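You operate a simulated robot arm through the tools that you are given. There is no shell and no other tool.

You are at the controls of a simulated robot arm. One attempt, no reset.

TASK
Tamp the film below the yellow line, then shut and lock the drum.
Fine: use the tamper and put it back; the curved red lever ends pushed shut.
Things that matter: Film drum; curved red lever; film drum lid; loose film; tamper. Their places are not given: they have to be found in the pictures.

It is judged by the outcome, as a careful person would: the job done as asked, and still so three seconds after it is handed in. It fails if anything else is knocked over, pushed out of place, dropped, spilled or broken.

THE ROBOT
A 7-joint arm with a two-finger parallel gripper, fixed in place. Base frame: the origin is at the foot of the arm, x ahead of it, y to its left, z up. Readings come in mm, degrees, newtons and seconds.
Its first joint turns from -166.0 to 166.0 degrees. Payload 4.4 kg.
Tool frame: the origin (TCP) lies between the finger pads and is the grasp point; the fingertips stand 23 mm ahead of it; z points along the fingers, y is the line along which they close. Largest opening 94 mm; finger width 38, thickness 10; the body of the gripper, 54 by 96 mm, starts 39 mm behind the TCP.
Orientation is that of the tool frame in the base frame, as [roll, pitch, yaw] about the fixed x, y, z axes, in that order (R = Rz(yaw) Ry(pitch) Rx(roll)). With the fingers straight down and closing along the base's y, the tool's x points along the base's -x, its y along +y and its z along -z.

THE INTERFACE
- The arm moves only by the tool send_rows. Its arguments are lists of equal length, an entry for each row: "linear": the shift along the tool's x, y, z in mm, a list of three; "turn": the turn, a rotation vector about the tool's x, y, z in degrees, a list of three; "grip": the opening, from 0 (shut) to 1 (fully open). In form: {"linear": [[dx, dy, dz], ...], "turn": [[ax, ay, az], ...], "grip": [grip, ...]}. A call has 1 to 20 rows; each row is the pose to reach, as a shift and turn from the pose commanded when the call began, along the tool's axes at that moment. Rows are played at 5 a second. More than 50 mm and 8.6 degrees between two rows, or a gripper value outside its range, and nothing of the call is played. Where a pose cannot be reached the arm comes as near as it can. A force on the tool above 90 N (or 10 N above the force at the start of the call, whichever is more), or a blocked arm, ends the call early, and 0.2 s more pass. Each finger travels about 72 mm/s and halts on what it meets, pressing with about 35 N; the grip force reading is that of the motor and also rises with nothing between the fingers. The clock runs only during rows and for 0.2 s after the last one: add rows that repeat a pose to give the fingers time. The reply holds the time, the measured pose of the TCP, the force on the tool along the base axes, the opening and the grip force, in the units named above and with some noise, with the torque about the TCP (base axes, N m) and any sound that the robot's microphone picked up.
- Cameras (640 x 400 px; columns grow to the right, rows downward): "scene" is fixed at [400.7, 497.1, 1727.8]; the picture's right is [0.47, -0.89, 0.00], its down [-0.57, -0.30, -0.77] and it looks along [0.68, 0.36, -0.64] (base axes); focal length 214 px, centre (320, 200). "wrist" rides on the gripper at [86, 16, -74] in the tool frame; the picture's right is [-0.18, 0.98, 0.00], its down [-0.58, -0.11, -0.81] and it looks along [-0.79, -0.15, 0.59] (tool axes); focal length 243 px, centre (320, 200).
- snapshot(camera): a new picture of that camera. The clock stands still meanwhile.
- probe_pixels(camera, pixels): there is no depth. For up to 12 entries [column, row, z] of the newest picture of that camera ("zoom" is the newest enlarged one), the place [x, y] in the base frame at which the ray of that pixel passes the height z, good to about 2 mm. The clock stands still meanwhile.
- zoom(camera, box): a new picture of the part [left, top, right, bottom] of that camera's present view, enlarged. The clock stands still meanwhile.
- job_done(): hands the job in; it is judged then, once.

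Leave the gripper open and the arm clear of the work at the hand-in unless told otherwise.

The tools are called after "Call:" by a JSON object that holds its "fn" and its "kwargs". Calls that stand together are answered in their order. send_rows: Moves the arm, as the interface text tells. Its arguments: {"type":"object","properties":{"linear":{"type":"array","items":{"type":"array","items":{"type":"number"}}},"turn":{"type":"array","items":{"type":"array","items":{"type":"number"}}},"grip":{"type":"array","items":{"type":"number"}}},"required":["linear","turn","grip"]} The other tools are called the same way: snapshot (camera) takes a picture; probe_pixels (camera, pixels) gives the place at which the rays of pixels pass given heights; zoom (camera, box) takes an enlarged picture of a part of a camera's view; job_done () hands the job in.

At the start:

```text
clock: 0.0
tool_pos: [662.9, 120.0, 1517.7]
ee_rot: [-180.0, 0.1, 180.0]
contact_force: [0.3, -0.7, 0.0]
torque: [0.01, 0.01, -0.03]
width: 94.0
grasp_force: 0.1
```

scene: 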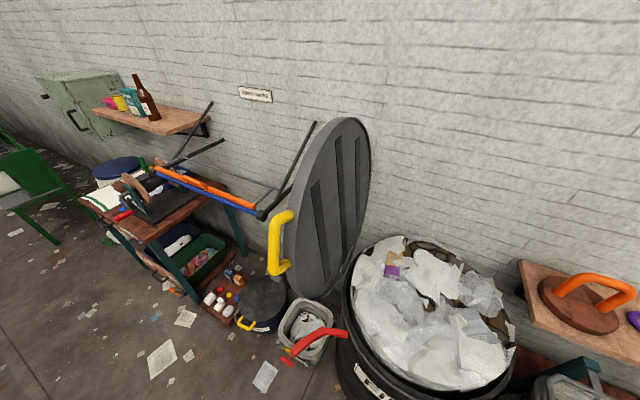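
wrist: 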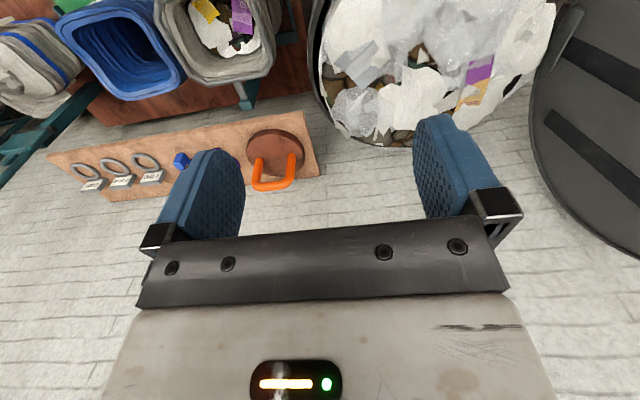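

I see the drum full of film on the right, its lid standing open against the wall at its left (hinged), a red curved lever near (330,340), and an orange-handled round tamper on a shelf at the right (590,300). I'll look closer at each.

Call:
{"fn": "zoom", "kwargs": {"camera": "scene", "box": [260, 220, 540, 400]}}

Call:
{"fn": "zoom", "kwargs": {"camera": "scene", "box": [500, 230, 640, 400]}}

Call:
{"fn": "zoom", "kwargs": {"camera": "scene", "box": [220, 100, 400, 320]}}

Call:
{"fn": "zoom", "kwargs": {"camera": "wrist", "box": [0, 0, 640, 240]}}

```text
2.22 times, centred on (400, 310) of scene
```

zoom: 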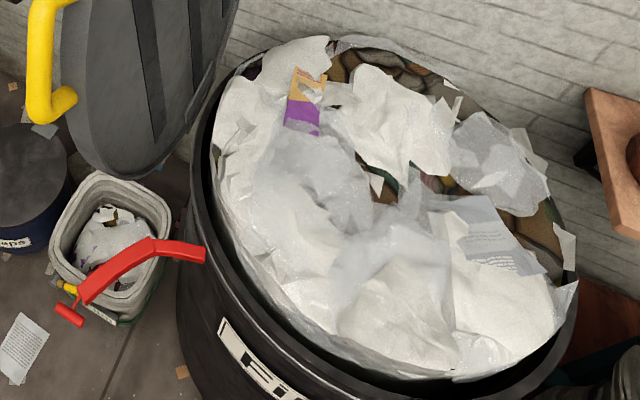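

```text
2.35 times, centred on (570, 315) of scene
```

zoom: 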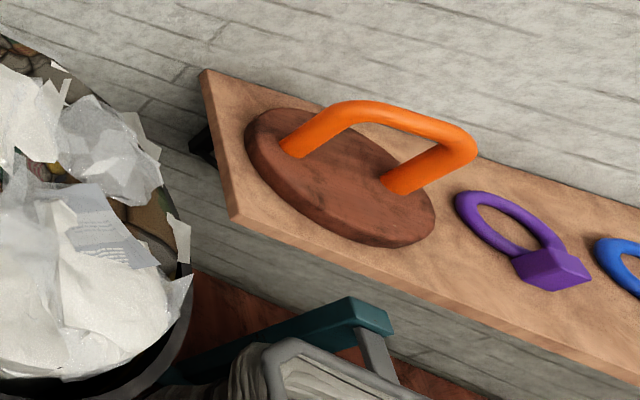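

```text
1.82 times, centred on (310, 210) of scene
```

zoom: 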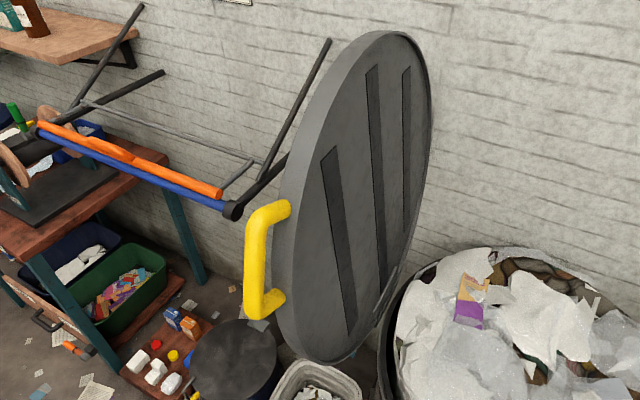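

```text
1.00 times, centred on (320, 120) of wrist (not enlarged: the box is as wide or as high as the picture)
```

zoom: 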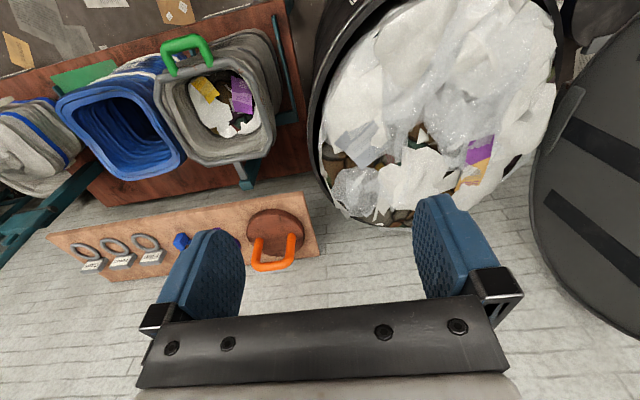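

I'll triangulate the tamper, drum and shelf by probing the same features at several heights in both cameras: tamper disc centre (scene 578,305; wrist 275,230), the purple/orange packet on the film (scene 392,265; wrist 478,155).

Call:
{"fn": "probe_pixels", "kwargs": {"camera": "scene", "pixels": [[578, 305, 600], [578, 305, 800], [578, 305, 1000], [391, 271, 500], [391, 271, 700], [391, 271, 900], [330, 340, 500], [330, 340, 700], [330, 340, 900]]}}

Call:
{"fn": "probe_pixels", "kwargs": {"camera": "wrist", "pixels": [[275, 232, 600], [275, 232, 800], [275, 232, 1000], [481, 150, 500], [481, 150, 700], [481, 150, 900]]}}

Call:
{"fn": "snapshot", "kwargs": {"camera": "wrist"}}

```text
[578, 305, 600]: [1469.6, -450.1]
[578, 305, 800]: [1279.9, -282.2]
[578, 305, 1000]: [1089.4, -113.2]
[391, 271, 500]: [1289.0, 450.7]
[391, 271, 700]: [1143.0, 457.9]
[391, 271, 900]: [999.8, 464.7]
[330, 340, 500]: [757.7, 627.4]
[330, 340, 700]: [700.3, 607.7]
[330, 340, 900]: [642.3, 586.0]
```

```text
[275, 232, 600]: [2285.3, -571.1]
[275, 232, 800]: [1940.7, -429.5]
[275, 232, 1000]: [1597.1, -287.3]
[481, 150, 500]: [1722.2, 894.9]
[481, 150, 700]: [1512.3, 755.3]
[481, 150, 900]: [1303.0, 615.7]
```

```text
taken
```

wrist: 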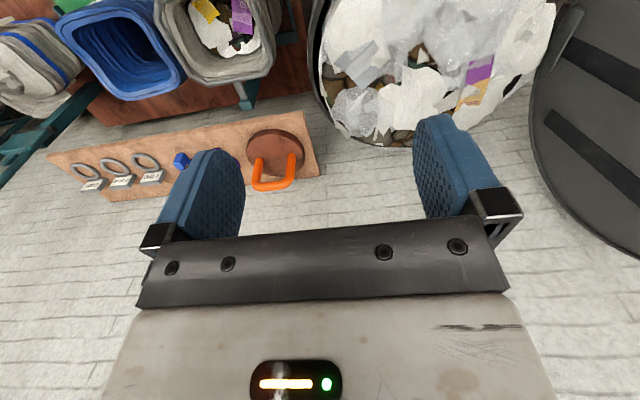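

The wrist zoom was offset by 80 rows; in the true snapshot the tamper disc is at (277,150) and the packet boundary at (480,78). Probing again.

Call:
{"fn": "probe_pixels", "kwargs": {"camera": "wrist", "pixels": [[277, 152, 700], [277, 152, 800], [277, 152, 900], [277, 152, 1000], [480, 79, 700], [480, 79, 800], [480, 79, 900], [480, 79, 1000]]}}

Call:
{"fn": "probe_pixels", "kwargs": {"camera": "scene", "pixels": [[578, 305, 900], [578, 305, 950], [392, 264, 700], [392, 264, 800], [392, 264, 900], [392, 264, 1000]]}}

```text
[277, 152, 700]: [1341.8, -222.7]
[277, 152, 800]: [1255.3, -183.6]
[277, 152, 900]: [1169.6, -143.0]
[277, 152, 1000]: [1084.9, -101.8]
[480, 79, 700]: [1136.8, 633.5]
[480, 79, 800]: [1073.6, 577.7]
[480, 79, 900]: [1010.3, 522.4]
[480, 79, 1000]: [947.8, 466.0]
```

```text
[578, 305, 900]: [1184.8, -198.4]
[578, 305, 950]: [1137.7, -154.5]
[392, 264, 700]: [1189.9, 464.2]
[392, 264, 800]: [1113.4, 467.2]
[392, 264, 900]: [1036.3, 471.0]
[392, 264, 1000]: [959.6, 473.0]
```

The tamper disc triangulates to about (1072,-98,1015) and the film top to about z 990. I'll tilt the tool 32° about its y axis so that the wrist camera looks more steeply down onto the drum.

Call:
{"fn": "send_rows", "kwargs": {"linear": [[0, 0, 0], [0, 0, 0], [0, 0, 0], [0, 0, 0], [0, 0, 0]], "turn": [[0, 8, 0], [0, 16, 0], [0, 24, 0], [0, 32, 0], [0, 32, 0]], "grip": [1, 1, 1, 1, 1]}}

Call:
{"fn": "snapshot", "kwargs": {"camera": "wrist"}}

Call:
{"fn": "snapshot", "kwargs": {"camera": "scene"}}

```text
clock: 1.2
tool_pos: [658.9, 119.7, 1495.7]
ee_rot: [180.0, -24.0, 180.0]
contact_force: [-0.3, -0.2, -0.3]
torque: [0.02, -0.01, -0.02]
width: 93.9
grasp_force: 0.1
out of reach, approached as far as the arm can: row 3, 4, 5
```

```text
taken
```

wrist: 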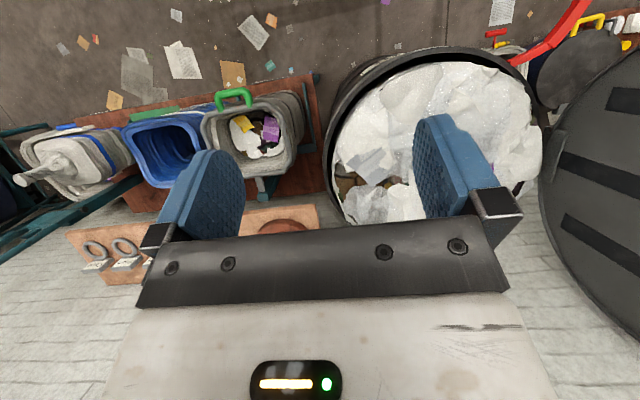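

```text
taken
```

scene: 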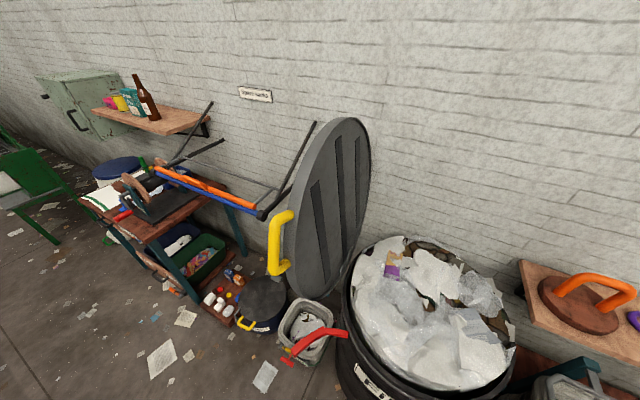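

The tilt was reach-limited at this height. I'll go lower and back (about −150 x, +130 y, −200 z) keeping the tilt, to see the drum from nearer above.

Call:
{"fn": "send_rows", "kwargs": {"linear": [[3, 19, 36], [6, 37, 71], [9, 56, 107], [12, 74, 143], [15, 93, 178], [18, 111, 214], [21, 130, 250], [21, 130, 250]], "turn": [[0, 0, 0], [0, 0, 0], [0, 0, 0], [0, 0, 0], [0, 0, 0], [0, 0, 0], [0, 0, 0], [0, 0, 0]], "grip": [1, 1, 1, 1, 1, 1, 1, 1]}}

Call:
{"fn": "snapshot", "kwargs": {"camera": "wrist"}}

Call:
{"fn": "snapshot", "kwargs": {"camera": "scene"}}

```text
clock: 3.0
tool_pos: [537.1, 249.5, 1272.8]
ee_rot: [179.9, -24.0, 179.9]
contact_force: [0.1, 0.2, -1.1]
torque: [0.01, 0.01, -0.05]
width: 93.9
grasp_force: 0.0
```

```text
taken
```

wrist: 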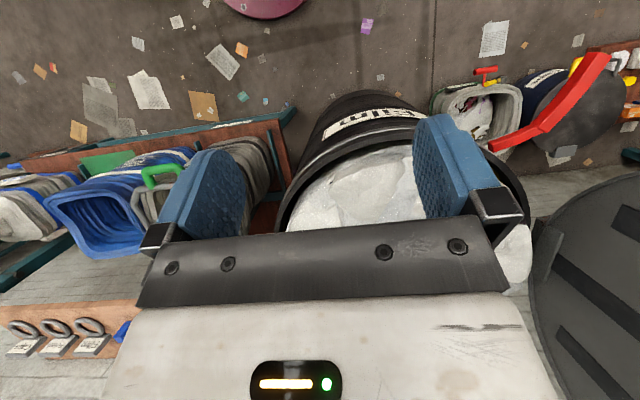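

```text
taken
```

scene: 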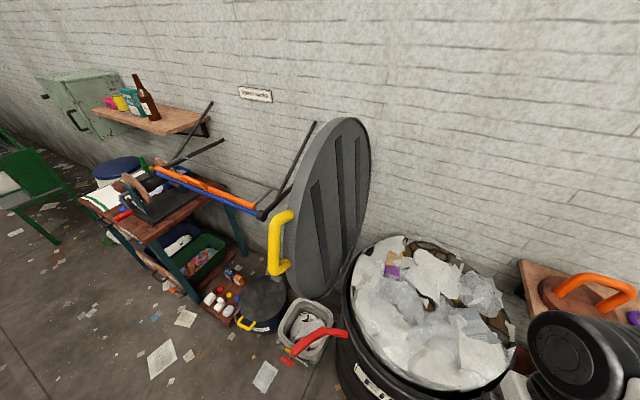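

The film drum's label is visible; the view is too steep now. I'll tilt back upright to see the drum top and lever.

Call:
{"fn": "send_rows", "kwargs": {"linear": [[0, 0, 0], [0, 0, 0], [0, 0, 0], [0, 0, 0]], "turn": [[0, -8, 0], [0, -16, 0], [0, -24, 0], [0, -24, 0]], "grip": [1, 1, 1, 1]}}

Call:
{"fn": "snapshot", "kwargs": {"camera": "wrist"}}

```text
clock: 4.0
tool_pos: [537.5, 251.8, 1274.9]
ee_rot: [-179.9, 0.2, -179.9]
contact_force: [-0.1, 0.0, 0.3]
torque: [-0.02, 0.01, -0.06]
width: 93.8
grasp_force: 0.1
```

```text
taken
```

wrist: 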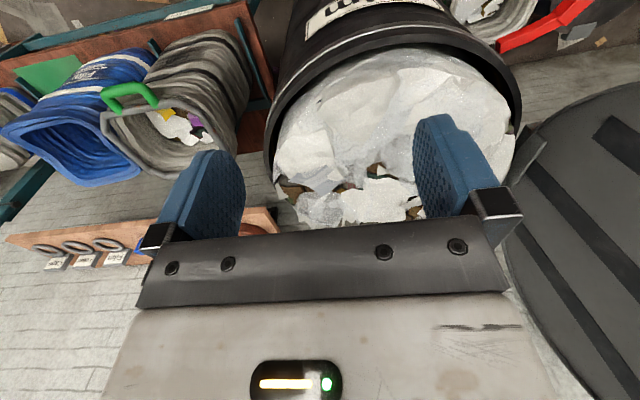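

Now the drum rim is visible. Zooming for precise rim points.

Call:
{"fn": "zoom", "kwargs": {"camera": "wrist", "box": [250, 0, 570, 200]}}

Call:
{"fn": "zoom", "kwargs": {"camera": "scene", "box": [320, 220, 540, 400]}}

```text
2.00 times, centred on (410, 100) of wrist
```

zoom: 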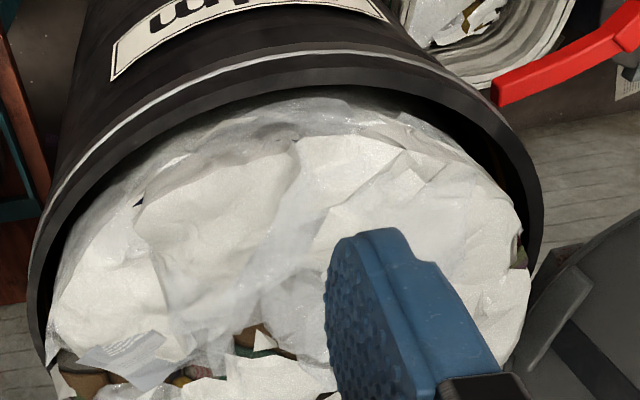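

```text
2.22 times, centred on (430, 310) of scene
```

zoom: 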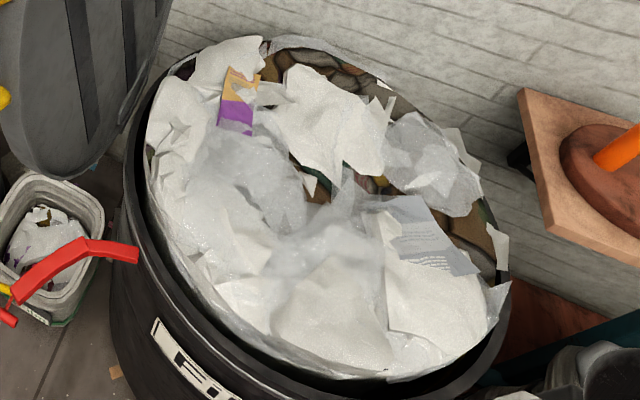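

I'll zoom further on parts of the rim for point picking.

Call:
{"fn": "zoom", "kwargs": {"camera": "scene", "box": [330, 220, 430, 300]}}

Call:
{"fn": "zoom", "kwargs": {"camera": "scene", "box": [330, 320, 530, 400]}}

Call:
{"fn": "zoom", "kwargs": {"camera": "wrist", "box": [410, 0, 560, 120]}}

Call:
{"fn": "zoom", "kwargs": {"camera": "wrist", "box": [250, 20, 400, 200]}}

```text
5.00 times, centred on (380, 260) of scene
```

zoom: 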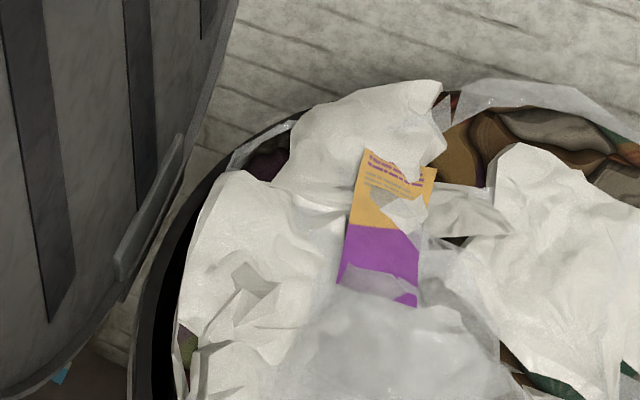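

```text
3.20 times, centred on (430, 360) of scene
```

zoom: 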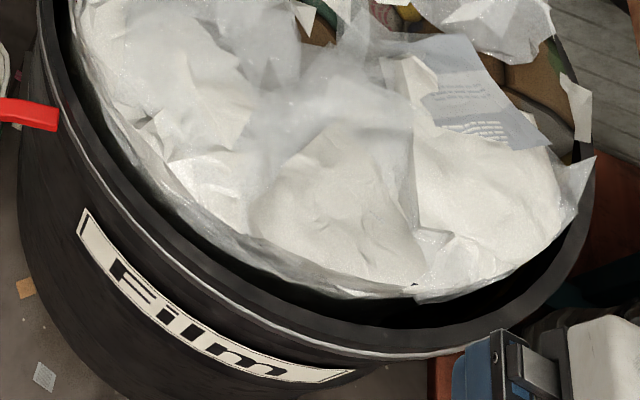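

```text
3.33 times, centred on (485, 60) of wrist
```

zoom: 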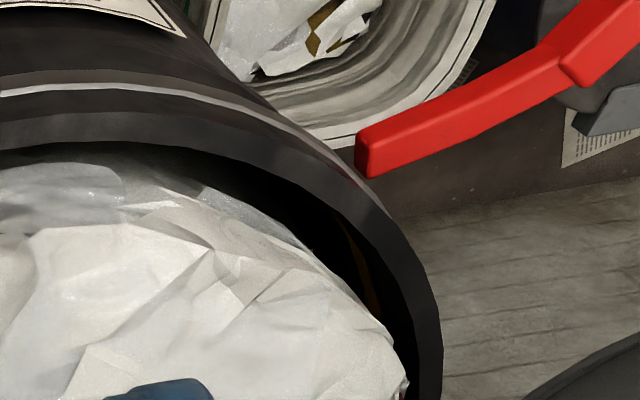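

```text
2.22 times, centred on (325, 110) of wrist
```

zoom: 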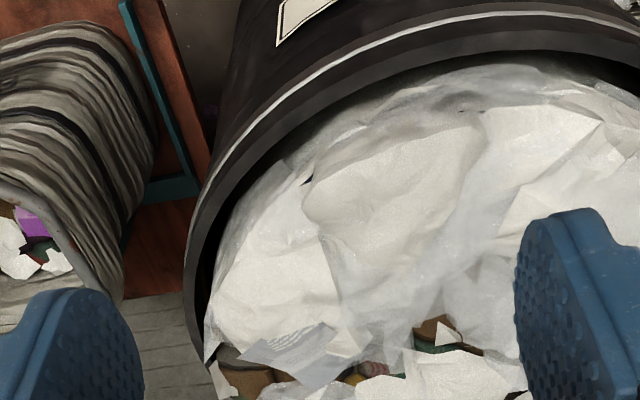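

Probing rim inner-edge points in both views at several candidate heights.

Call:
{"fn": "probe_pixels", "kwargs": {"camera": "wrist", "pixels": [[434, 44.4, 900], [470, 55.5, 900], [509, 93, 900], [316, 80.7, 900], [361, 57.3, 900], [273, 150, 900], [434, 44.4, 1000], [470, 55.5, 1000], [509, 93, 1000], [316, 80.7, 1000], [361, 57.3, 1000], [273, 150, 1000]]}}

Call:
{"fn": "probe_pixels", "kwargs": {"camera": "scene", "pixels": [[351.9, 316.3, 900], [386.3, 367.8, 900], [417.5, 389.7, 900], [448.7, 399, 900], [500.3, 380.3, 900], [511.3, 360, 900], [351.9, 316.3, 1000], [386.3, 367.8, 1000], [417.5, 389.7, 1000], [448.7, 399, 1000], [500.3, 380.3, 1000], [511.3, 360, 1000]]}}

```text
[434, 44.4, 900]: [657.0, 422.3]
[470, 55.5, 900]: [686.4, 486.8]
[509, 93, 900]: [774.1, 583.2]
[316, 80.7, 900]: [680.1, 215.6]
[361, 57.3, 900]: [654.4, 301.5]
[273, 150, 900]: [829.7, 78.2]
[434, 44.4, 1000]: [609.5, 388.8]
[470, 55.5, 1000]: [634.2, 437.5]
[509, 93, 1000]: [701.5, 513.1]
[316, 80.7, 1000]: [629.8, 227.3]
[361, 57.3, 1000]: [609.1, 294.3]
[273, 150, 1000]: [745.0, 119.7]
```

```text
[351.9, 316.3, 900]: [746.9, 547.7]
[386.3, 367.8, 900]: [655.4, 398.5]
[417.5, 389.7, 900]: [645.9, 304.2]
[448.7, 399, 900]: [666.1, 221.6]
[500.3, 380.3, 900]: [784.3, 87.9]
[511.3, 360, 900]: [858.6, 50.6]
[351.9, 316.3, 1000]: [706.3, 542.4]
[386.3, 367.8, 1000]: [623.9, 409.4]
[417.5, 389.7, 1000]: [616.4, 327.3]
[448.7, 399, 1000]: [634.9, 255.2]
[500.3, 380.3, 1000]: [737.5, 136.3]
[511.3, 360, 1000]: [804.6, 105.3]
```

The rim fits: inner circle centre ≈ (909,338), radius ≈ 272, rim height ≈ 928; film bulges above it. Now I'll move right to view the tamper closely: to about (800,-60,1300).

Call:
{"fn": "send_rows", "kwargs": {"linear": [[-29, -35, -3], [-58, -69, -6], [-87, -104, -8], [-117, -139, -11], [-146, -173, -14], [-175, -208, -17], [-204, -243, -19], [-233, -277, -22], [-262, -312, -25], [-262, -312, -25]], "turn": [[0, 0, 0], [0, 0, 0], [0, 0, 0], [0, 0, 0], [0, 0, 0], [0, 0, 0], [0, 0, 0], [0, 0, 0], [0, 0, 0], [0, 0, 0]], "grip": [1, 1, 1, 1, 1, 1, 1, 1, 1, 1]}}

Call:
{"fn": "snapshot", "kwargs": {"camera": "wrist"}}

Call:
{"fn": "snapshot", "kwargs": {"camera": "scene"}}

```text
clock: 6.2
tool_pos: [797.8, -60.4, 1303.1]
ee_rot: [-180.0, 0.0, 180.0]
contact_force: [-0.1, 0.4, 0.6]
torque: [0.01, 0.02, -0.03]
width: 93.7
grasp_force: 0.0
```

```text
taken
```

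wrist: 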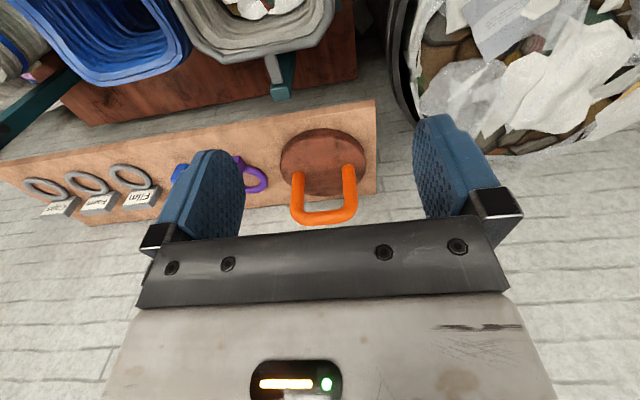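

```text
taken
```

scene: 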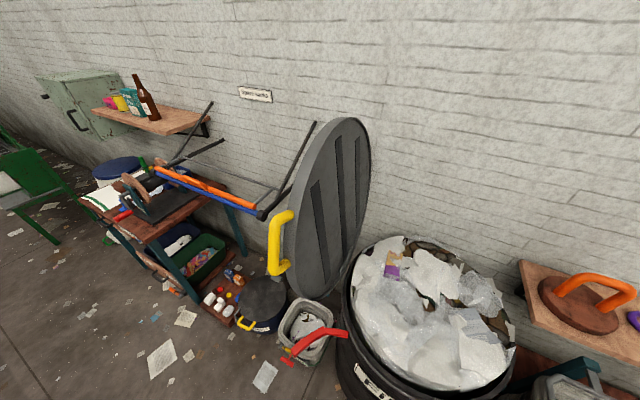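

Call:
{"fn": "zoom", "kwargs": {"camera": "wrist", "box": [220, 90, 420, 240]}}

Call:
{"fn": "zoom", "kwargs": {"camera": "scene", "box": [510, 240, 640, 350]}}

```text
2.67 times, centred on (320, 165) of wrist
```

zoom: 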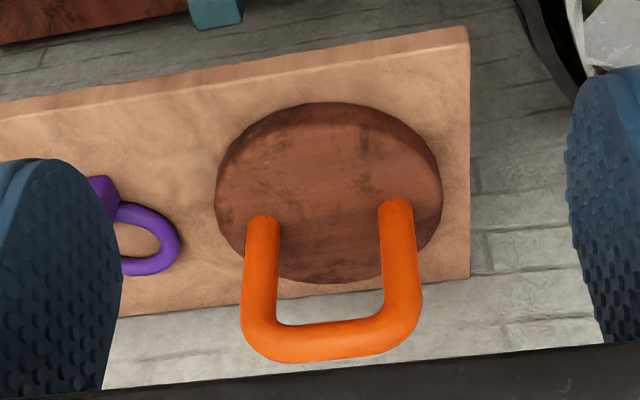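

```text
3.64 times, centred on (575, 295) of scene
```

zoom: 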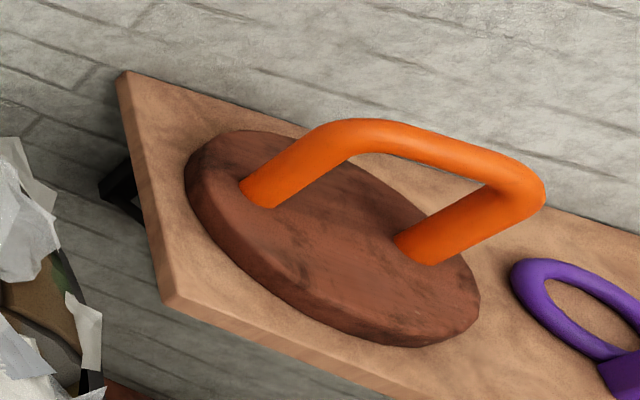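

Call:
{"fn": "probe_pixels", "kwargs": {"camera": "wrist", "pixels": [[348.1, 168.7, 1000], [348.1, 168.7, 1030], [298.7, 174.4, 1000], [298.7, 174.4, 1030], [323.7, 217.4, 1060], [323.7, 217.4, 1090], [323.7, 217.4, 1120], [325, 160, 1000], [325, 160, 1030]]}}

Call:
{"fn": "probe_pixels", "kwargs": {"camera": "scene", "pixels": [[558, 292.3, 1000], [558, 292.3, 1030], [601.1, 308.7, 1000], [601.1, 308.7, 1030], [609.3, 281.3, 1060], [609.3, 281.3, 1090], [609.3, 281.3, 1120], [579, 304.6, 1000], [579, 304.6, 1030]]}}

```text
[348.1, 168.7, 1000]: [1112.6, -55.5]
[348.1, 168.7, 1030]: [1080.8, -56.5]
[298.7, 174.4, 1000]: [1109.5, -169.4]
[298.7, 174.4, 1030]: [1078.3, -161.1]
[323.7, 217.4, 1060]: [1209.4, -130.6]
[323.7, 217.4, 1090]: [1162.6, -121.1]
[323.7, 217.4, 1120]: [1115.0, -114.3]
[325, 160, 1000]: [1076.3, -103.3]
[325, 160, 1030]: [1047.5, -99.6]
```

```text
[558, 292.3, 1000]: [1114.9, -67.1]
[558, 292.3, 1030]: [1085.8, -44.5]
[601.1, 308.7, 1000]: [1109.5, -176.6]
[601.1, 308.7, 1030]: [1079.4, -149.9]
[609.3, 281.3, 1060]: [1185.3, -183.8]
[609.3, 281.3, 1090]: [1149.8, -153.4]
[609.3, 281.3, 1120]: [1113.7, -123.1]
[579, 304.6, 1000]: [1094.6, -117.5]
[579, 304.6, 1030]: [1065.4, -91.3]
```

Handle: bar runs along y, centred ≈ (1099,-112,1128), feet at z ≈ 1013, disc radius ≈ 90. I'll check the shelf edges and the wall distance behind it.

Call:
{"fn": "probe_pixels", "kwargs": {"camera": "wrist", "pixels": [[376, 194, 960], [376, 194, 985], [374, 101, 960], [374, 101, 985], [335, 198, 960], [362, 194, 985]]}}

Call:
{"fn": "probe_pixels", "kwargs": {"camera": "scene", "pixels": [[521, 260, 960], [521, 260, 985], [533.5, 318, 960], [533.5, 318, 985]]}}

```text
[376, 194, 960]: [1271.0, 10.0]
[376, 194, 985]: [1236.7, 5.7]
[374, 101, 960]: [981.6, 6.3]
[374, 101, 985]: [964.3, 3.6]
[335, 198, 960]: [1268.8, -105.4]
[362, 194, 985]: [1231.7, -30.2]
```

```text
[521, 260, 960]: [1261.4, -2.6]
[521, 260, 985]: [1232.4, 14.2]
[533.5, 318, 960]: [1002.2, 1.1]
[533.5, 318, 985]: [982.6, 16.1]
```

Wall is at x ≈ 1250, shelf top ≈ 977; enough room. I'll turn the tool −90° about its z (fingers closing along x) while moving above the handle at (1098,-111,1233).

Call:
{"fn": "send_rows", "kwargs": {"linear": [[-25, -4, 6], [-50, -8, 12], [-75, -12, 18], [-100, -17, 24], [-125, -21, 30], [-150, -25, 35], [-175, -29, 41], [-200, -34, 47], [-225, -38, 53], [-250, -42, 59], [-275, -46, 65], [-300, -51, 70], [-300, -51, 70]], "turn": [[0, 0, -7.5], [0, 0, -15], [0, 0, -22.5], [0, 0, -30], [0, 0, -37.5], [0, 0, -45], [0, 0, -52.5], [0, 0, -60], [0, 0, -67.5], [0, 0, -75], [0, 0, -82.5], [0, 0, -90], [0, 0, -90]], "grip": [1, 1, 1, 1, 1, 1, 1, 1, 1, 1, 1, 1, 1]}}

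Call:
{"fn": "snapshot", "kwargs": {"camera": "wrist"}}

Call:
{"fn": "snapshot", "kwargs": {"camera": "scene"}}

```text
clock: 9.0
tool_pos: [1100.9, -113.4, 1229.5]
ee_rot: [180.0, 0.0, -90.0]
contact_force: [0.1, 0.2, 0.6]
torque: [-0.01, 0.05, -0.01]
width: 94.1
grasp_force: 0.0
```

```text
taken
```

wrist: 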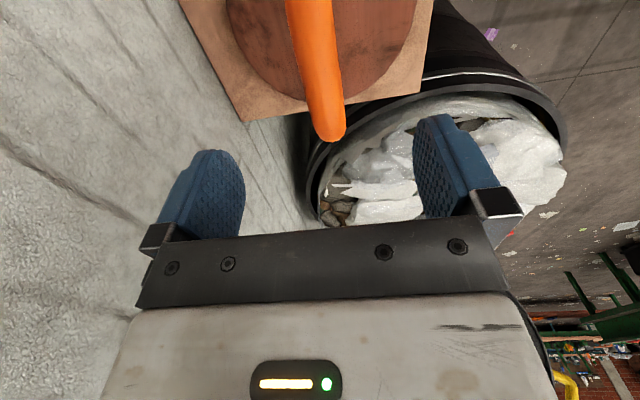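

```text
taken
```

scene: 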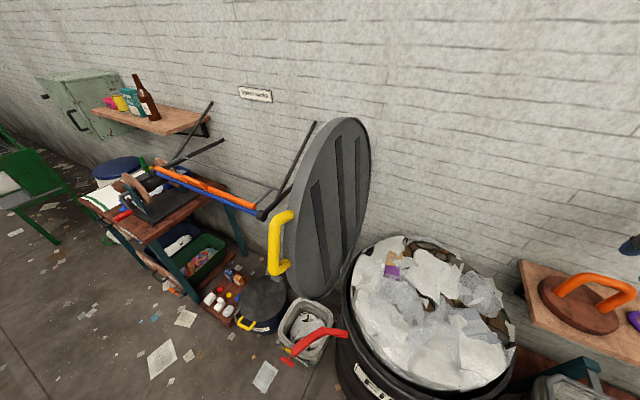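

Reached. The handle bar runs through the wrist view from (308,0) to (332,130). Probing the bar centreline at z≈1128 (and 1142 for the top face).

Call:
{"fn": "probe_pixels", "kwargs": {"camera": "wrist", "pixels": [[328, 110, 1128], [319, 60, 1128], [311, 15, 1128], [328, 110, 1140], [311, 15, 1140], [334, 140, 1128]]}}

Call:
{"fn": "zoom", "kwargs": {"camera": "wrist", "box": [220, 0, 440, 150]}}

```text
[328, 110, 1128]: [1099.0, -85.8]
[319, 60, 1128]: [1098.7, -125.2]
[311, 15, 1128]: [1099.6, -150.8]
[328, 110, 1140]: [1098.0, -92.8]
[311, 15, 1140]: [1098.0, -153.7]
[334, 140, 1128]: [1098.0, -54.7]
```

```text
2.67 times, centred on (330, 75) of wrist
```

zoom: 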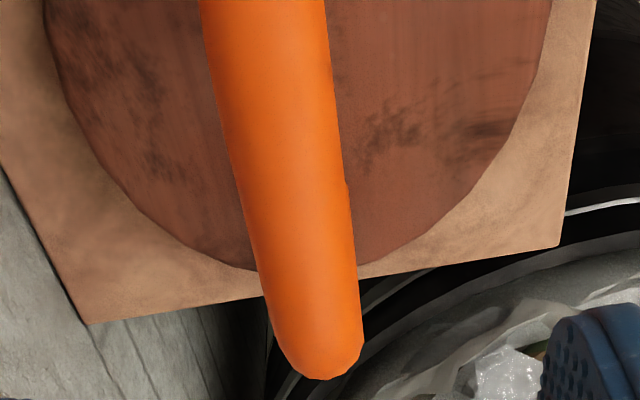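

Bar is at x≈1099, parallel to y. Descending to z≈1126 with fingers open around the bar.

Call:
{"fn": "send_rows", "kwargs": {"linear": [[-2, 2, 25], [-2, 2, 50], [-2, 2, 75], [-2, 2, 95], [-2, 2, 104], [-2, 2, 104]], "turn": [[0, 0, 0], [0, 0, 0], [0, 0, 0], [0, 0, 0], [0, 0, 0], [0, 0, 0]], "grip": [1, 1, 1, 1, 1, 1]}}

Call:
{"fn": "snapshot", "kwargs": {"camera": "wrist"}}

Call:
{"fn": "snapshot", "kwargs": {"camera": "scene"}}

```text
clock: 10.4
tool_pos: [1098.0, -109.7, 1126.6]
ee_rot: [180.0, -0.1, -90.1]
contact_force: [-1.1, -0.7, -0.1]
torque: [0.01, -0.01, -0.01]
width: 93.8
grasp_force: 0.1
```

```text
taken
```

wrist: 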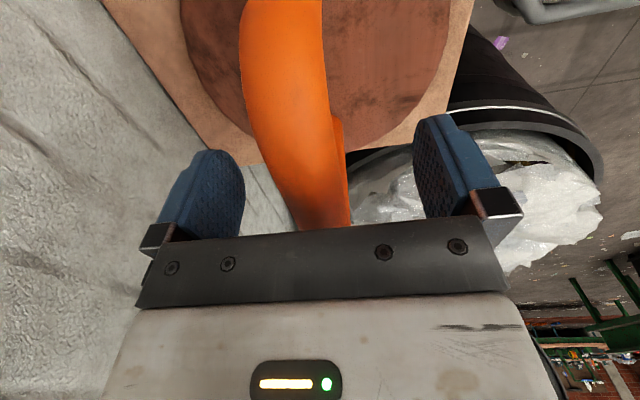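

```text
taken
```

scene: 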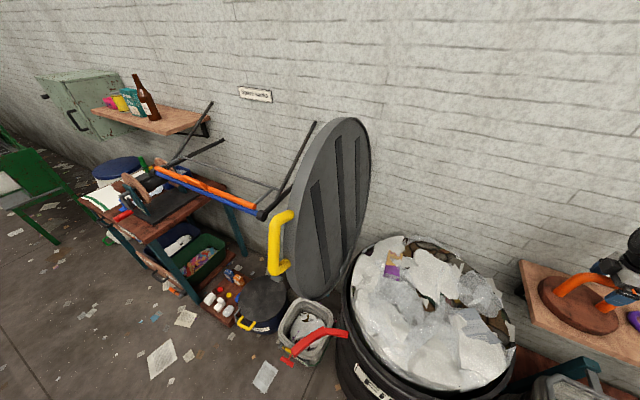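

The bar lies between the fingers. Closing the gripper.

Call:
{"fn": "send_rows", "kwargs": {"linear": [[0, 0, 0], [0, 0, 0], [0, 0, 0], [0, 0, 0], [0, 0, 0]], "turn": [[0, 0, 0], [0, 0, 0], [0, 0, 0], [0, 0, 0], [0, 0, 0]], "grip": [0.6, 0.3, 0, 0, 0]}}

Call:
{"fn": "snapshot", "kwargs": {"camera": "wrist"}}

```text
clock: 11.6
tool_pos: [1097.6, -109.2, 1125.3]
ee_rot: [-180.0, 0.0, -90.0]
contact_force: [-3.4, 0.6, 1.1]
torque: [-0.03, 0.01, 0.0]
width: 27.6
grasp_force: 35.3
```

```text
taken
```

wrist: 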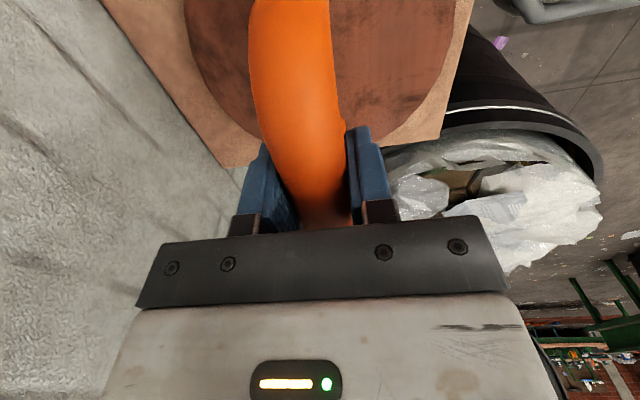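

Gripped at 27.6 mm width. Place-back reference: TCP (1098,-109.5,1126), yaw −90. Lifting 120 mm.

Call:
{"fn": "send_rows", "kwargs": {"linear": [[0, 0, -10], [0, 0, -30], [0, 0, -55], [0, 0, -80], [0, 0, -105], [0, 0, -125], [0, 0, -125]], "turn": [[0, 0, 0], [0, 0, 0], [0, 0, 0], [0, 0, 0], [0, 0, 0], [0, 0, 0], [0, 0, 0]], "grip": [0, 0, 0, 0, 0, 0, 0]}}

Call:
{"fn": "snapshot", "kwargs": {"camera": "wrist"}}

Call:
{"fn": "snapshot", "kwargs": {"camera": "scene"}}

```text
clock: 13.2
tool_pos: [1097.4, -107.9, 1253.0]
ee_rot: [-180.0, -0.1, -90.1]
contact_force: [-0.7, 0.1, -9.0]
torque: [0.01, -0.03, 0.0]
width: 27.4
grasp_force: 34.8
```

```text
taken
```

wrist: 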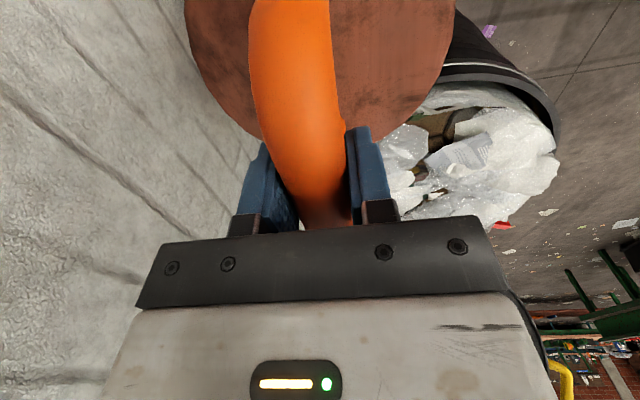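

```text
taken
```

scene: 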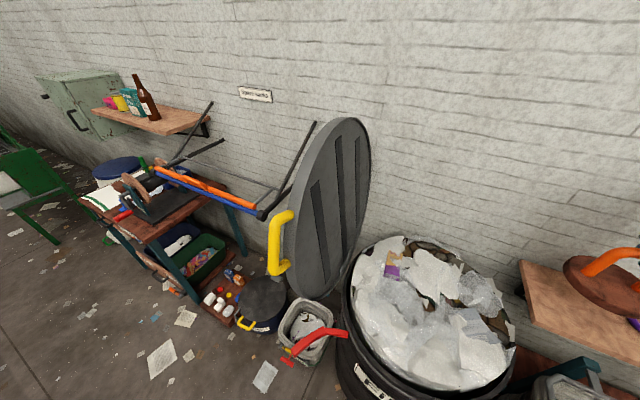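

The tamper is held (~9 N). Moving over the drum centre (909,338) at the same height.

Call:
{"fn": "send_rows", "kwargs": {"linear": [[-20, 8, 0], [-57, 24, 0], [-98, 41, 0], [-139, 59, 0], [-180, 76, 0], [-221, 93, 0], [-262, 110, 0], [-303, 128, 0], [-344, 145, 0], [-385, 162, 0], [-420, 177, 0], [-446, 188, 0], [-446, 188, 0]], "turn": [[0, 0, 0], [0, 0, 0], [0, 0, 0], [0, 0, 0], [0, 0, 0], [0, 0, 0], [0, 0, 0], [0, 0, 0], [0, 0, 0], [0, 0, 0], [0, 0, 0], [0, 0, 0], [0, 0, 0]], "grip": [0, 0, 0, 0, 0, 0, 0, 0, 0, 0, 0, 0, 0]}}

Call:
{"fn": "snapshot", "kwargs": {"camera": "wrist"}}

Call:
{"fn": "snapshot", "kwargs": {"camera": "scene"}}

```text
clock: 16.0
tool_pos: [912.0, 339.0, 1246.9]
ee_rot: [-180.0, 0.0, -89.9]
contact_force: [-0.2, -0.3, -9.4]
torque: [-0.02, 0.01, 0.02]
width: 27.6
grasp_force: 34.9
```

```text
taken
```

wrist: 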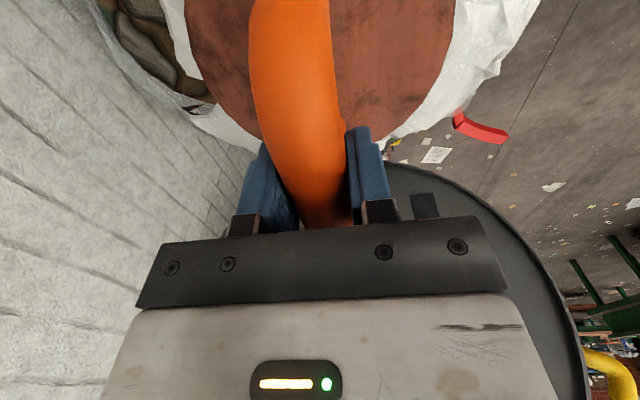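

```text
taken
```

scene: 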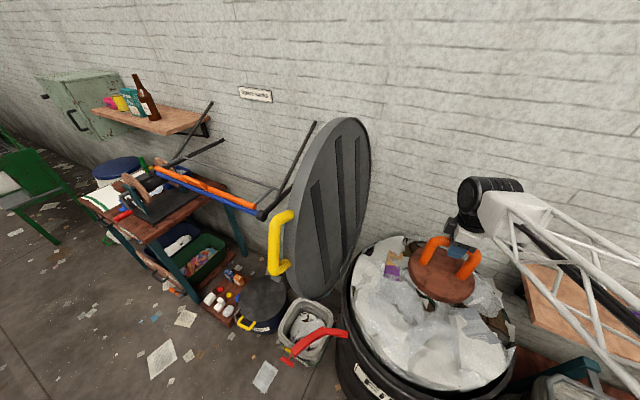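

Above the film. Descending, first fast to disc bottom ≈ 1030, then in small steps watching force.

Call:
{"fn": "send_rows", "kwargs": {"linear": [[0, 0, 25], [0, 0, 50], [0, 0, 75], [0, 0, 85], [0, 0, 95], [0, 0, 105], [0, 0, 115], [0, 0, 125]], "turn": [[0, 0, 0], [0, 0, 0], [0, 0, 0], [0, 0, 0], [0, 0, 0], [0, 0, 0], [0, 0, 0], [0, 0, 0]], "grip": [0, 0, 0, 0, 0, 0, 0, 0]}}

Call:
{"fn": "snapshot", "kwargs": {"camera": "scene"}}

```text
clock: 17.8
tool_pos: [908.9, 336.0, 1127.6]
ee_rot: [-179.9, 0.0, -90.0]
contact_force: [2.5, 2.2, 2.0]
torque: [-0.12, 0.14, 0.0]
width: 27.9
grasp_force: 35.2
```

```text
taken
```

scene: 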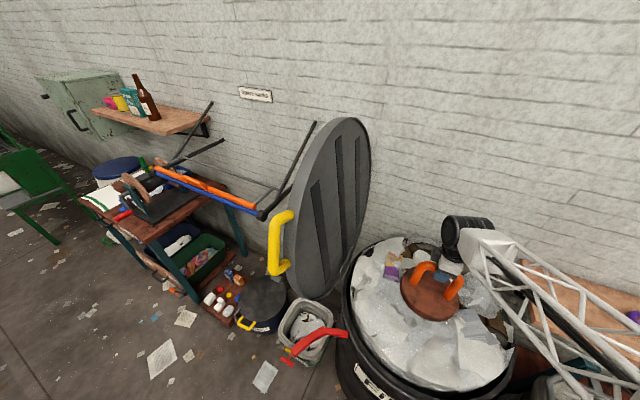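

Contact force begins (−9 → +2 N) at disc bottom ≈ 980. Pressing on in small steps.

Call:
{"fn": "send_rows", "kwargs": {"linear": [[0, 0, 8], [0, 0, 16], [0, 0, 24], [0, 0, 32], [0, 0, 40]], "turn": [[0, 0, 0], [0, 0, 0], [0, 0, 0], [0, 0, 0], [0, 0, 0]], "grip": [0, 0, 0, 0, 0]}}

Call:
{"fn": "snapshot", "kwargs": {"camera": "scene"}}

```text
clock: 19.0
tool_pos: [910.5, 337.6, 1087.1]
ee_rot: [180.0, 0.0, -89.9]
contact_force: [-4.6, -2.4, 5.3]
torque: [-0.2, 0.15, -0.05]
width: 27.5
grasp_force: 35.3
```

```text
taken
```

scene: 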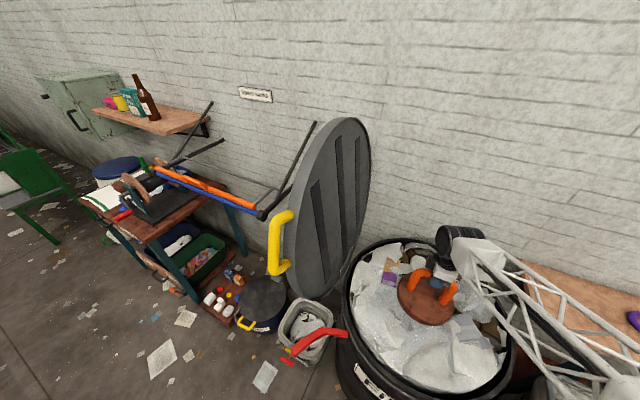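

The film is going down with the disc (~15 N). Continuing.

Call:
{"fn": "send_rows", "kwargs": {"linear": [[0, 0, 8], [0, 0, 16], [0, 0, 24], [0, 0, 32], [0, 0, 40], [0, 0, 48], [0, 0, 56], [0, 0, 64]], "turn": [[0, 0, 0], [0, 0, 0], [0, 0, 0], [0, 0, 0], [0, 0, 0], [0, 0, 0], [0, 0, 0], [0, 0, 0]], "grip": [0, 0, 0, 0, 0, 0, 0, 0]}}

Call:
{"fn": "snapshot", "kwargs": {"camera": "scene"}}

Call:
{"fn": "zoom", "kwargs": {"camera": "scene", "box": [330, 220, 530, 400]}}

Call:
{"fn": "snapshot", "kwargs": {"camera": "wrist"}}

```text
clock: 20.8
tool_pos: [910.2, 336.7, 1022.9]
ee_rot: [-179.9, 0.0, -90.0]
contact_force: [6.9, 2.6, 10.8]
torque: [-0.27, 0.02, 0.08]
width: 27.7
grasp_force: 34.7
```

```text
taken
```

scene: 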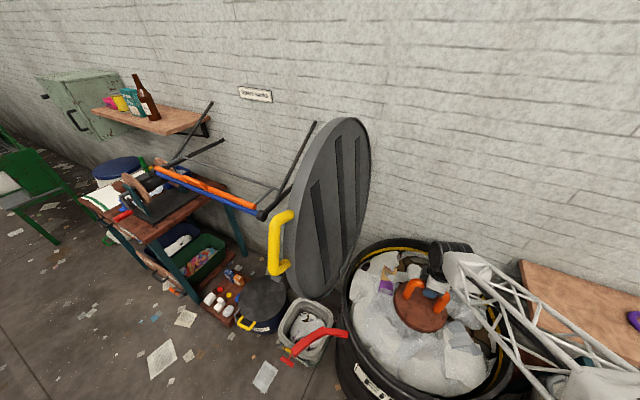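

```text
2.22 times, centred on (430, 310) of scene
```

zoom: 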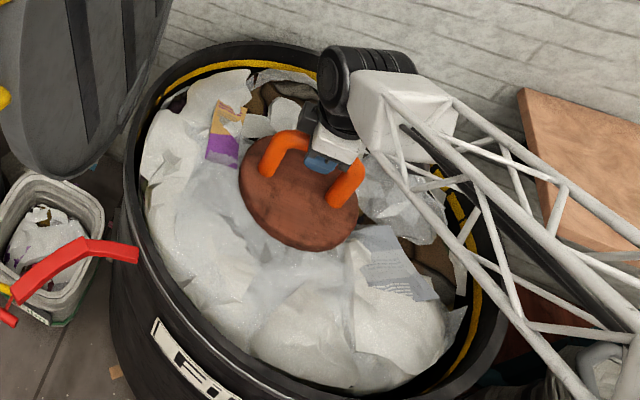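

```text
taken
```

wrist: 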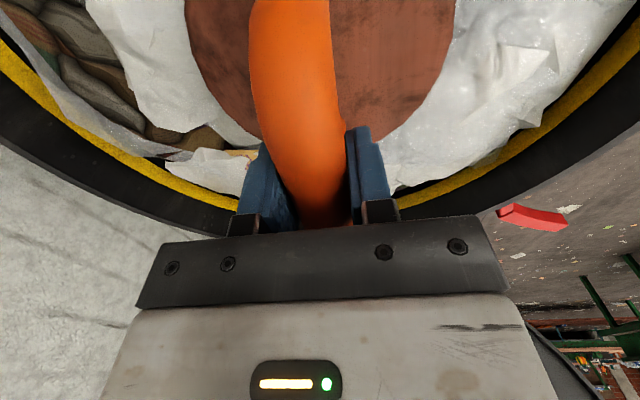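

The yellow line inside the drum is now exposed all around; film moves down as a whole. Continuing to press.

Call:
{"fn": "send_rows", "kwargs": {"linear": [[0, 0, 8], [0, 0, 16], [0, 0, 24], [0, 0, 32], [0, 0, 40]], "turn": [[0, 0, 0], [0, 0, 0], [0, 0, 0], [0, 0, 0], [0, 0, 0]], "grip": [0, 0, 0, 0, 0]}}

Call:
{"fn": "zoom", "kwargs": {"camera": "scene", "box": [330, 220, 530, 400]}}

Call:
{"fn": "snapshot", "kwargs": {"camera": "wrist"}}

```text
clock: 22.0
tool_pos: [909.7, 337.1, 983.2]
ee_rot: [-179.9, 0.0, -90.1]
contact_force: [5.5, -0.8, 15.2]
torque: [-0.07, 0.07, -0.03]
width: 27.4
grasp_force: 34.9
```

```text
2.22 times, centred on (430, 310) of scene
```

zoom: 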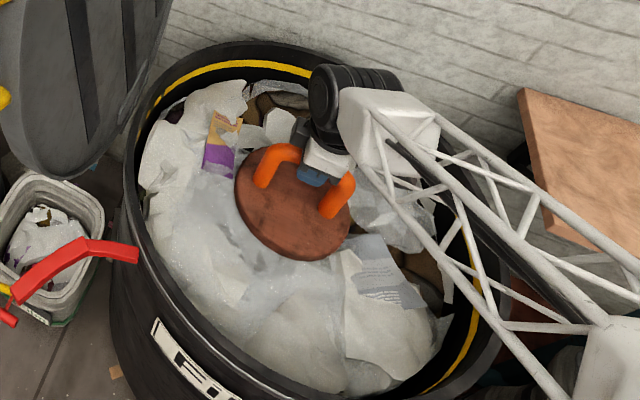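

```text
taken
```

wrist: 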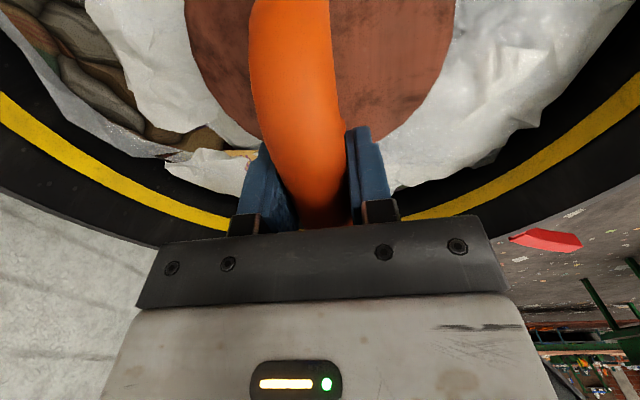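

Film now clearly below the line. A little more with a hold, to guard against spring-back.

Call:
{"fn": "send_rows", "kwargs": {"linear": [[0, 0, 8], [0, 0, 16], [0, 0, 24], [0, 0, 28], [0, 0, 28], [0, 0, 28], [0, 0, 28], [0, 0, 28], [0, 0, 28]], "turn": [[0, 0, 0], [0, 0, 0], [0, 0, 0], [0, 0, 0], [0, 0, 0], [0, 0, 0], [0, 0, 0], [0, 0, 0], [0, 0, 0]], "grip": [0, 0, 0, 0, 0, 0, 0, 0, 0]}}

Call:
{"fn": "zoom", "kwargs": {"camera": "scene", "box": [330, 220, 530, 400]}}

```text
clock: 24.0
tool_pos: [909.2, 335.6, 955.7]
ee_rot: [-180.0, 0.0, -90.1]
contact_force: [-1.4, 10.0, 18.7]
torque: [0.09, 0.03, -0.02]
width: 27.9
grasp_force: 35.3
```

```text
2.22 times, centred on (430, 310) of scene
```

zoom: 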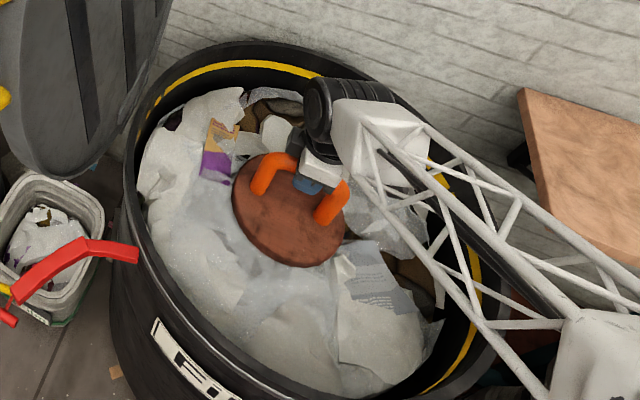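

Now raising the tamper to see how the film stays.

Call:
{"fn": "send_rows", "kwargs": {"linear": [[0, 0, -10], [0, 0, -30], [0, 0, -60], [0, 0, -100], [0, 0, -140], [0, 0, -180], [0, 0, -220], [0, 0, -260], [0, 0, -295], [0, 0, -295]], "turn": [[0, 0, 0], [0, 0, 0], [0, 0, 0], [0, 0, 0], [0, 0, 0], [0, 0, 0], [0, 0, 0], [0, 0, 0], [0, 0, 0], [0, 0, 0]], "grip": [0, 0, 0, 0, 0, 0, 0, 0, 0, 0]}}

Call:
{"fn": "zoom", "kwargs": {"camera": "scene", "box": [330, 220, 530, 400]}}

Call:
{"fn": "snapshot", "kwargs": {"camera": "wrist"}}

```text
clock: 26.2
tool_pos: [908.1, 336.9, 1252.3]
ee_rot: [180.0, 0.0, -90.0]
contact_force: [0.3, 0.6, -8.6]
torque: [0.01, 0.02, -0.02]
width: 27.7
grasp_force: 34.9
```

```text
2.22 times, centred on (430, 310) of scene
```

zoom: 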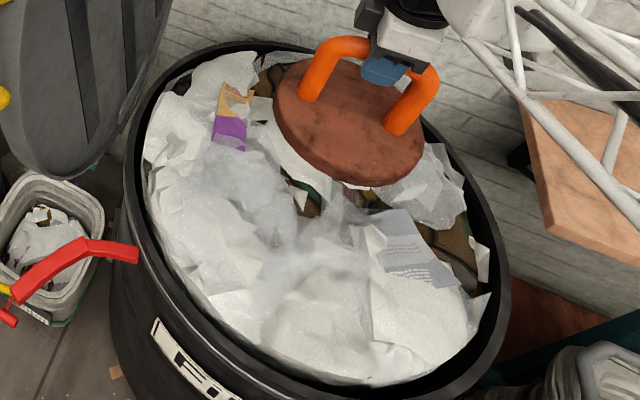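

```text
taken
```

wrist: 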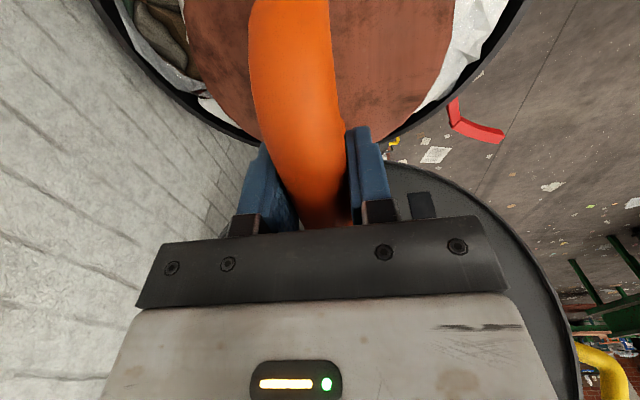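

The film sprang back a good part: more compression/repeats are needed. Before going deeper I'll check where the forearm ran relative to the rim (elbow block seen at scene ≈ (560,377) at depth).

Call:
{"fn": "probe_pixels", "kwargs": {"camera": "scene", "pixels": [[560, 377, 900], [560, 377, 1000], [560, 377, 1100], [560, 377, 1200], [560, 377, 1300], [560, 377, 1400]]}}

```text
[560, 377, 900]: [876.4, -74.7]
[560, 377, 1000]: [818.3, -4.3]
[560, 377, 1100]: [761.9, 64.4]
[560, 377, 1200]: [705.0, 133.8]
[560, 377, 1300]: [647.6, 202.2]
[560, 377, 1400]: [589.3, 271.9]
```

Elbow is at z≈1330 over there, well clear of the rim, so I can go deeper. Second stroke: down to disc bottom ≈ 945 first to feel the new film surface.

Call:
{"fn": "send_rows", "kwargs": {"linear": [[0, 0, 40], [0, 0, 80], [0, 0, 120], [0, 0, 145], [0, 0, 155]], "turn": [[0, 0, 0], [0, 0, 0], [0, 0, 0], [0, 0, 0], [0, 0, 0]], "grip": [0, 0, 0, 0, 0]}}

Call:
{"fn": "send_rows", "kwargs": {"linear": [[0, 0, 10], [0, 0, 20], [0, 0, 30], [0, 0, 30]], "turn": [[0, 0, 0], [0, 0, 0], [0, 0, 0], [0, 0, 0]], "grip": [0, 0, 0, 0]}}

Call:
{"fn": "send_rows", "kwargs": {"linear": [[0, 0, 10], [0, 0, 20], [0, 0, 30], [0, 0, 30]], "turn": [[0, 0, 0], [0, 0, 0], [0, 0, 0], [0, 0, 0]], "grip": [0, 0, 0, 0]}}

Call:
{"fn": "send_rows", "kwargs": {"linear": [[0, 0, 10], [0, 0, 20], [0, 0, 30], [0, 0, 40], [0, 0, 50], [0, 0, 60], [0, 0, 70], [0, 0, 80], [0, 0, 80]], "turn": [[0, 0, 0], [0, 0, 0], [0, 0, 0], [0, 0, 0], [0, 0, 0], [0, 0, 0], [0, 0, 0], [0, 0, 0], [0, 0, 0]], "grip": [0, 0, 0, 0, 0, 0, 0, 0, 0]}}

Call:
{"fn": "zoom", "kwargs": {"camera": "scene", "box": [330, 220, 530, 400]}}

```text
clock: 27.4
tool_pos: [909.7, 338.7, 1095.6]
ee_rot: [-179.9, -0.1, -90.0]
contact_force: [0.4, -0.2, -8.2]
torque: [0.01, -0.01, -0.01]
width: 27.8
grasp_force: 34.7
```

```text
clock: 28.4
tool_pos: [908.9, 337.0, 1067.2]
ee_rot: [-179.9, 0.1, -90.1]
contact_force: [5.0, 3.3, 8.1]
torque: [0.68, -0.24, -0.12]
width: 27.8
grasp_force: 34.8
```

```text
clock: 29.4
tool_pos: [909.7, 336.4, 1035.3]
ee_rot: [179.9, 0.0, -90.0]
contact_force: [-5.3, 4.2, 10.3]
torque: [-0.17, 0.08, -0.01]
width: 27.7
grasp_force: 35.2
```

```text
clock: 31.4
tool_pos: [909.6, 336.9, 954.9]
ee_rot: [-180.0, 0.0, -90.0]
contact_force: [-3.1, -8.6, 18.3]
torque: [0.13, -0.08, 0.05]
width: 27.3
grasp_force: 35.2
```

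```text
2.22 times, centred on (430, 310) of scene
```

zoom: 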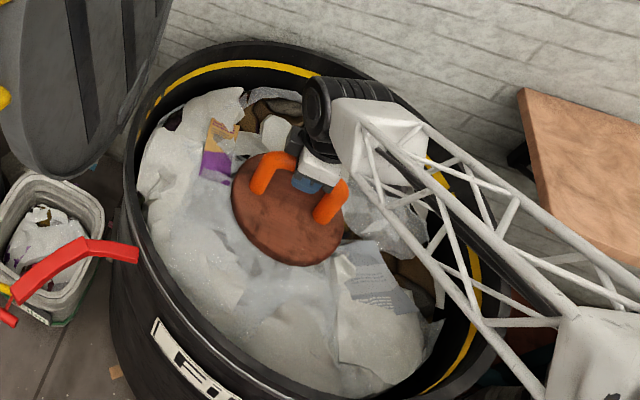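

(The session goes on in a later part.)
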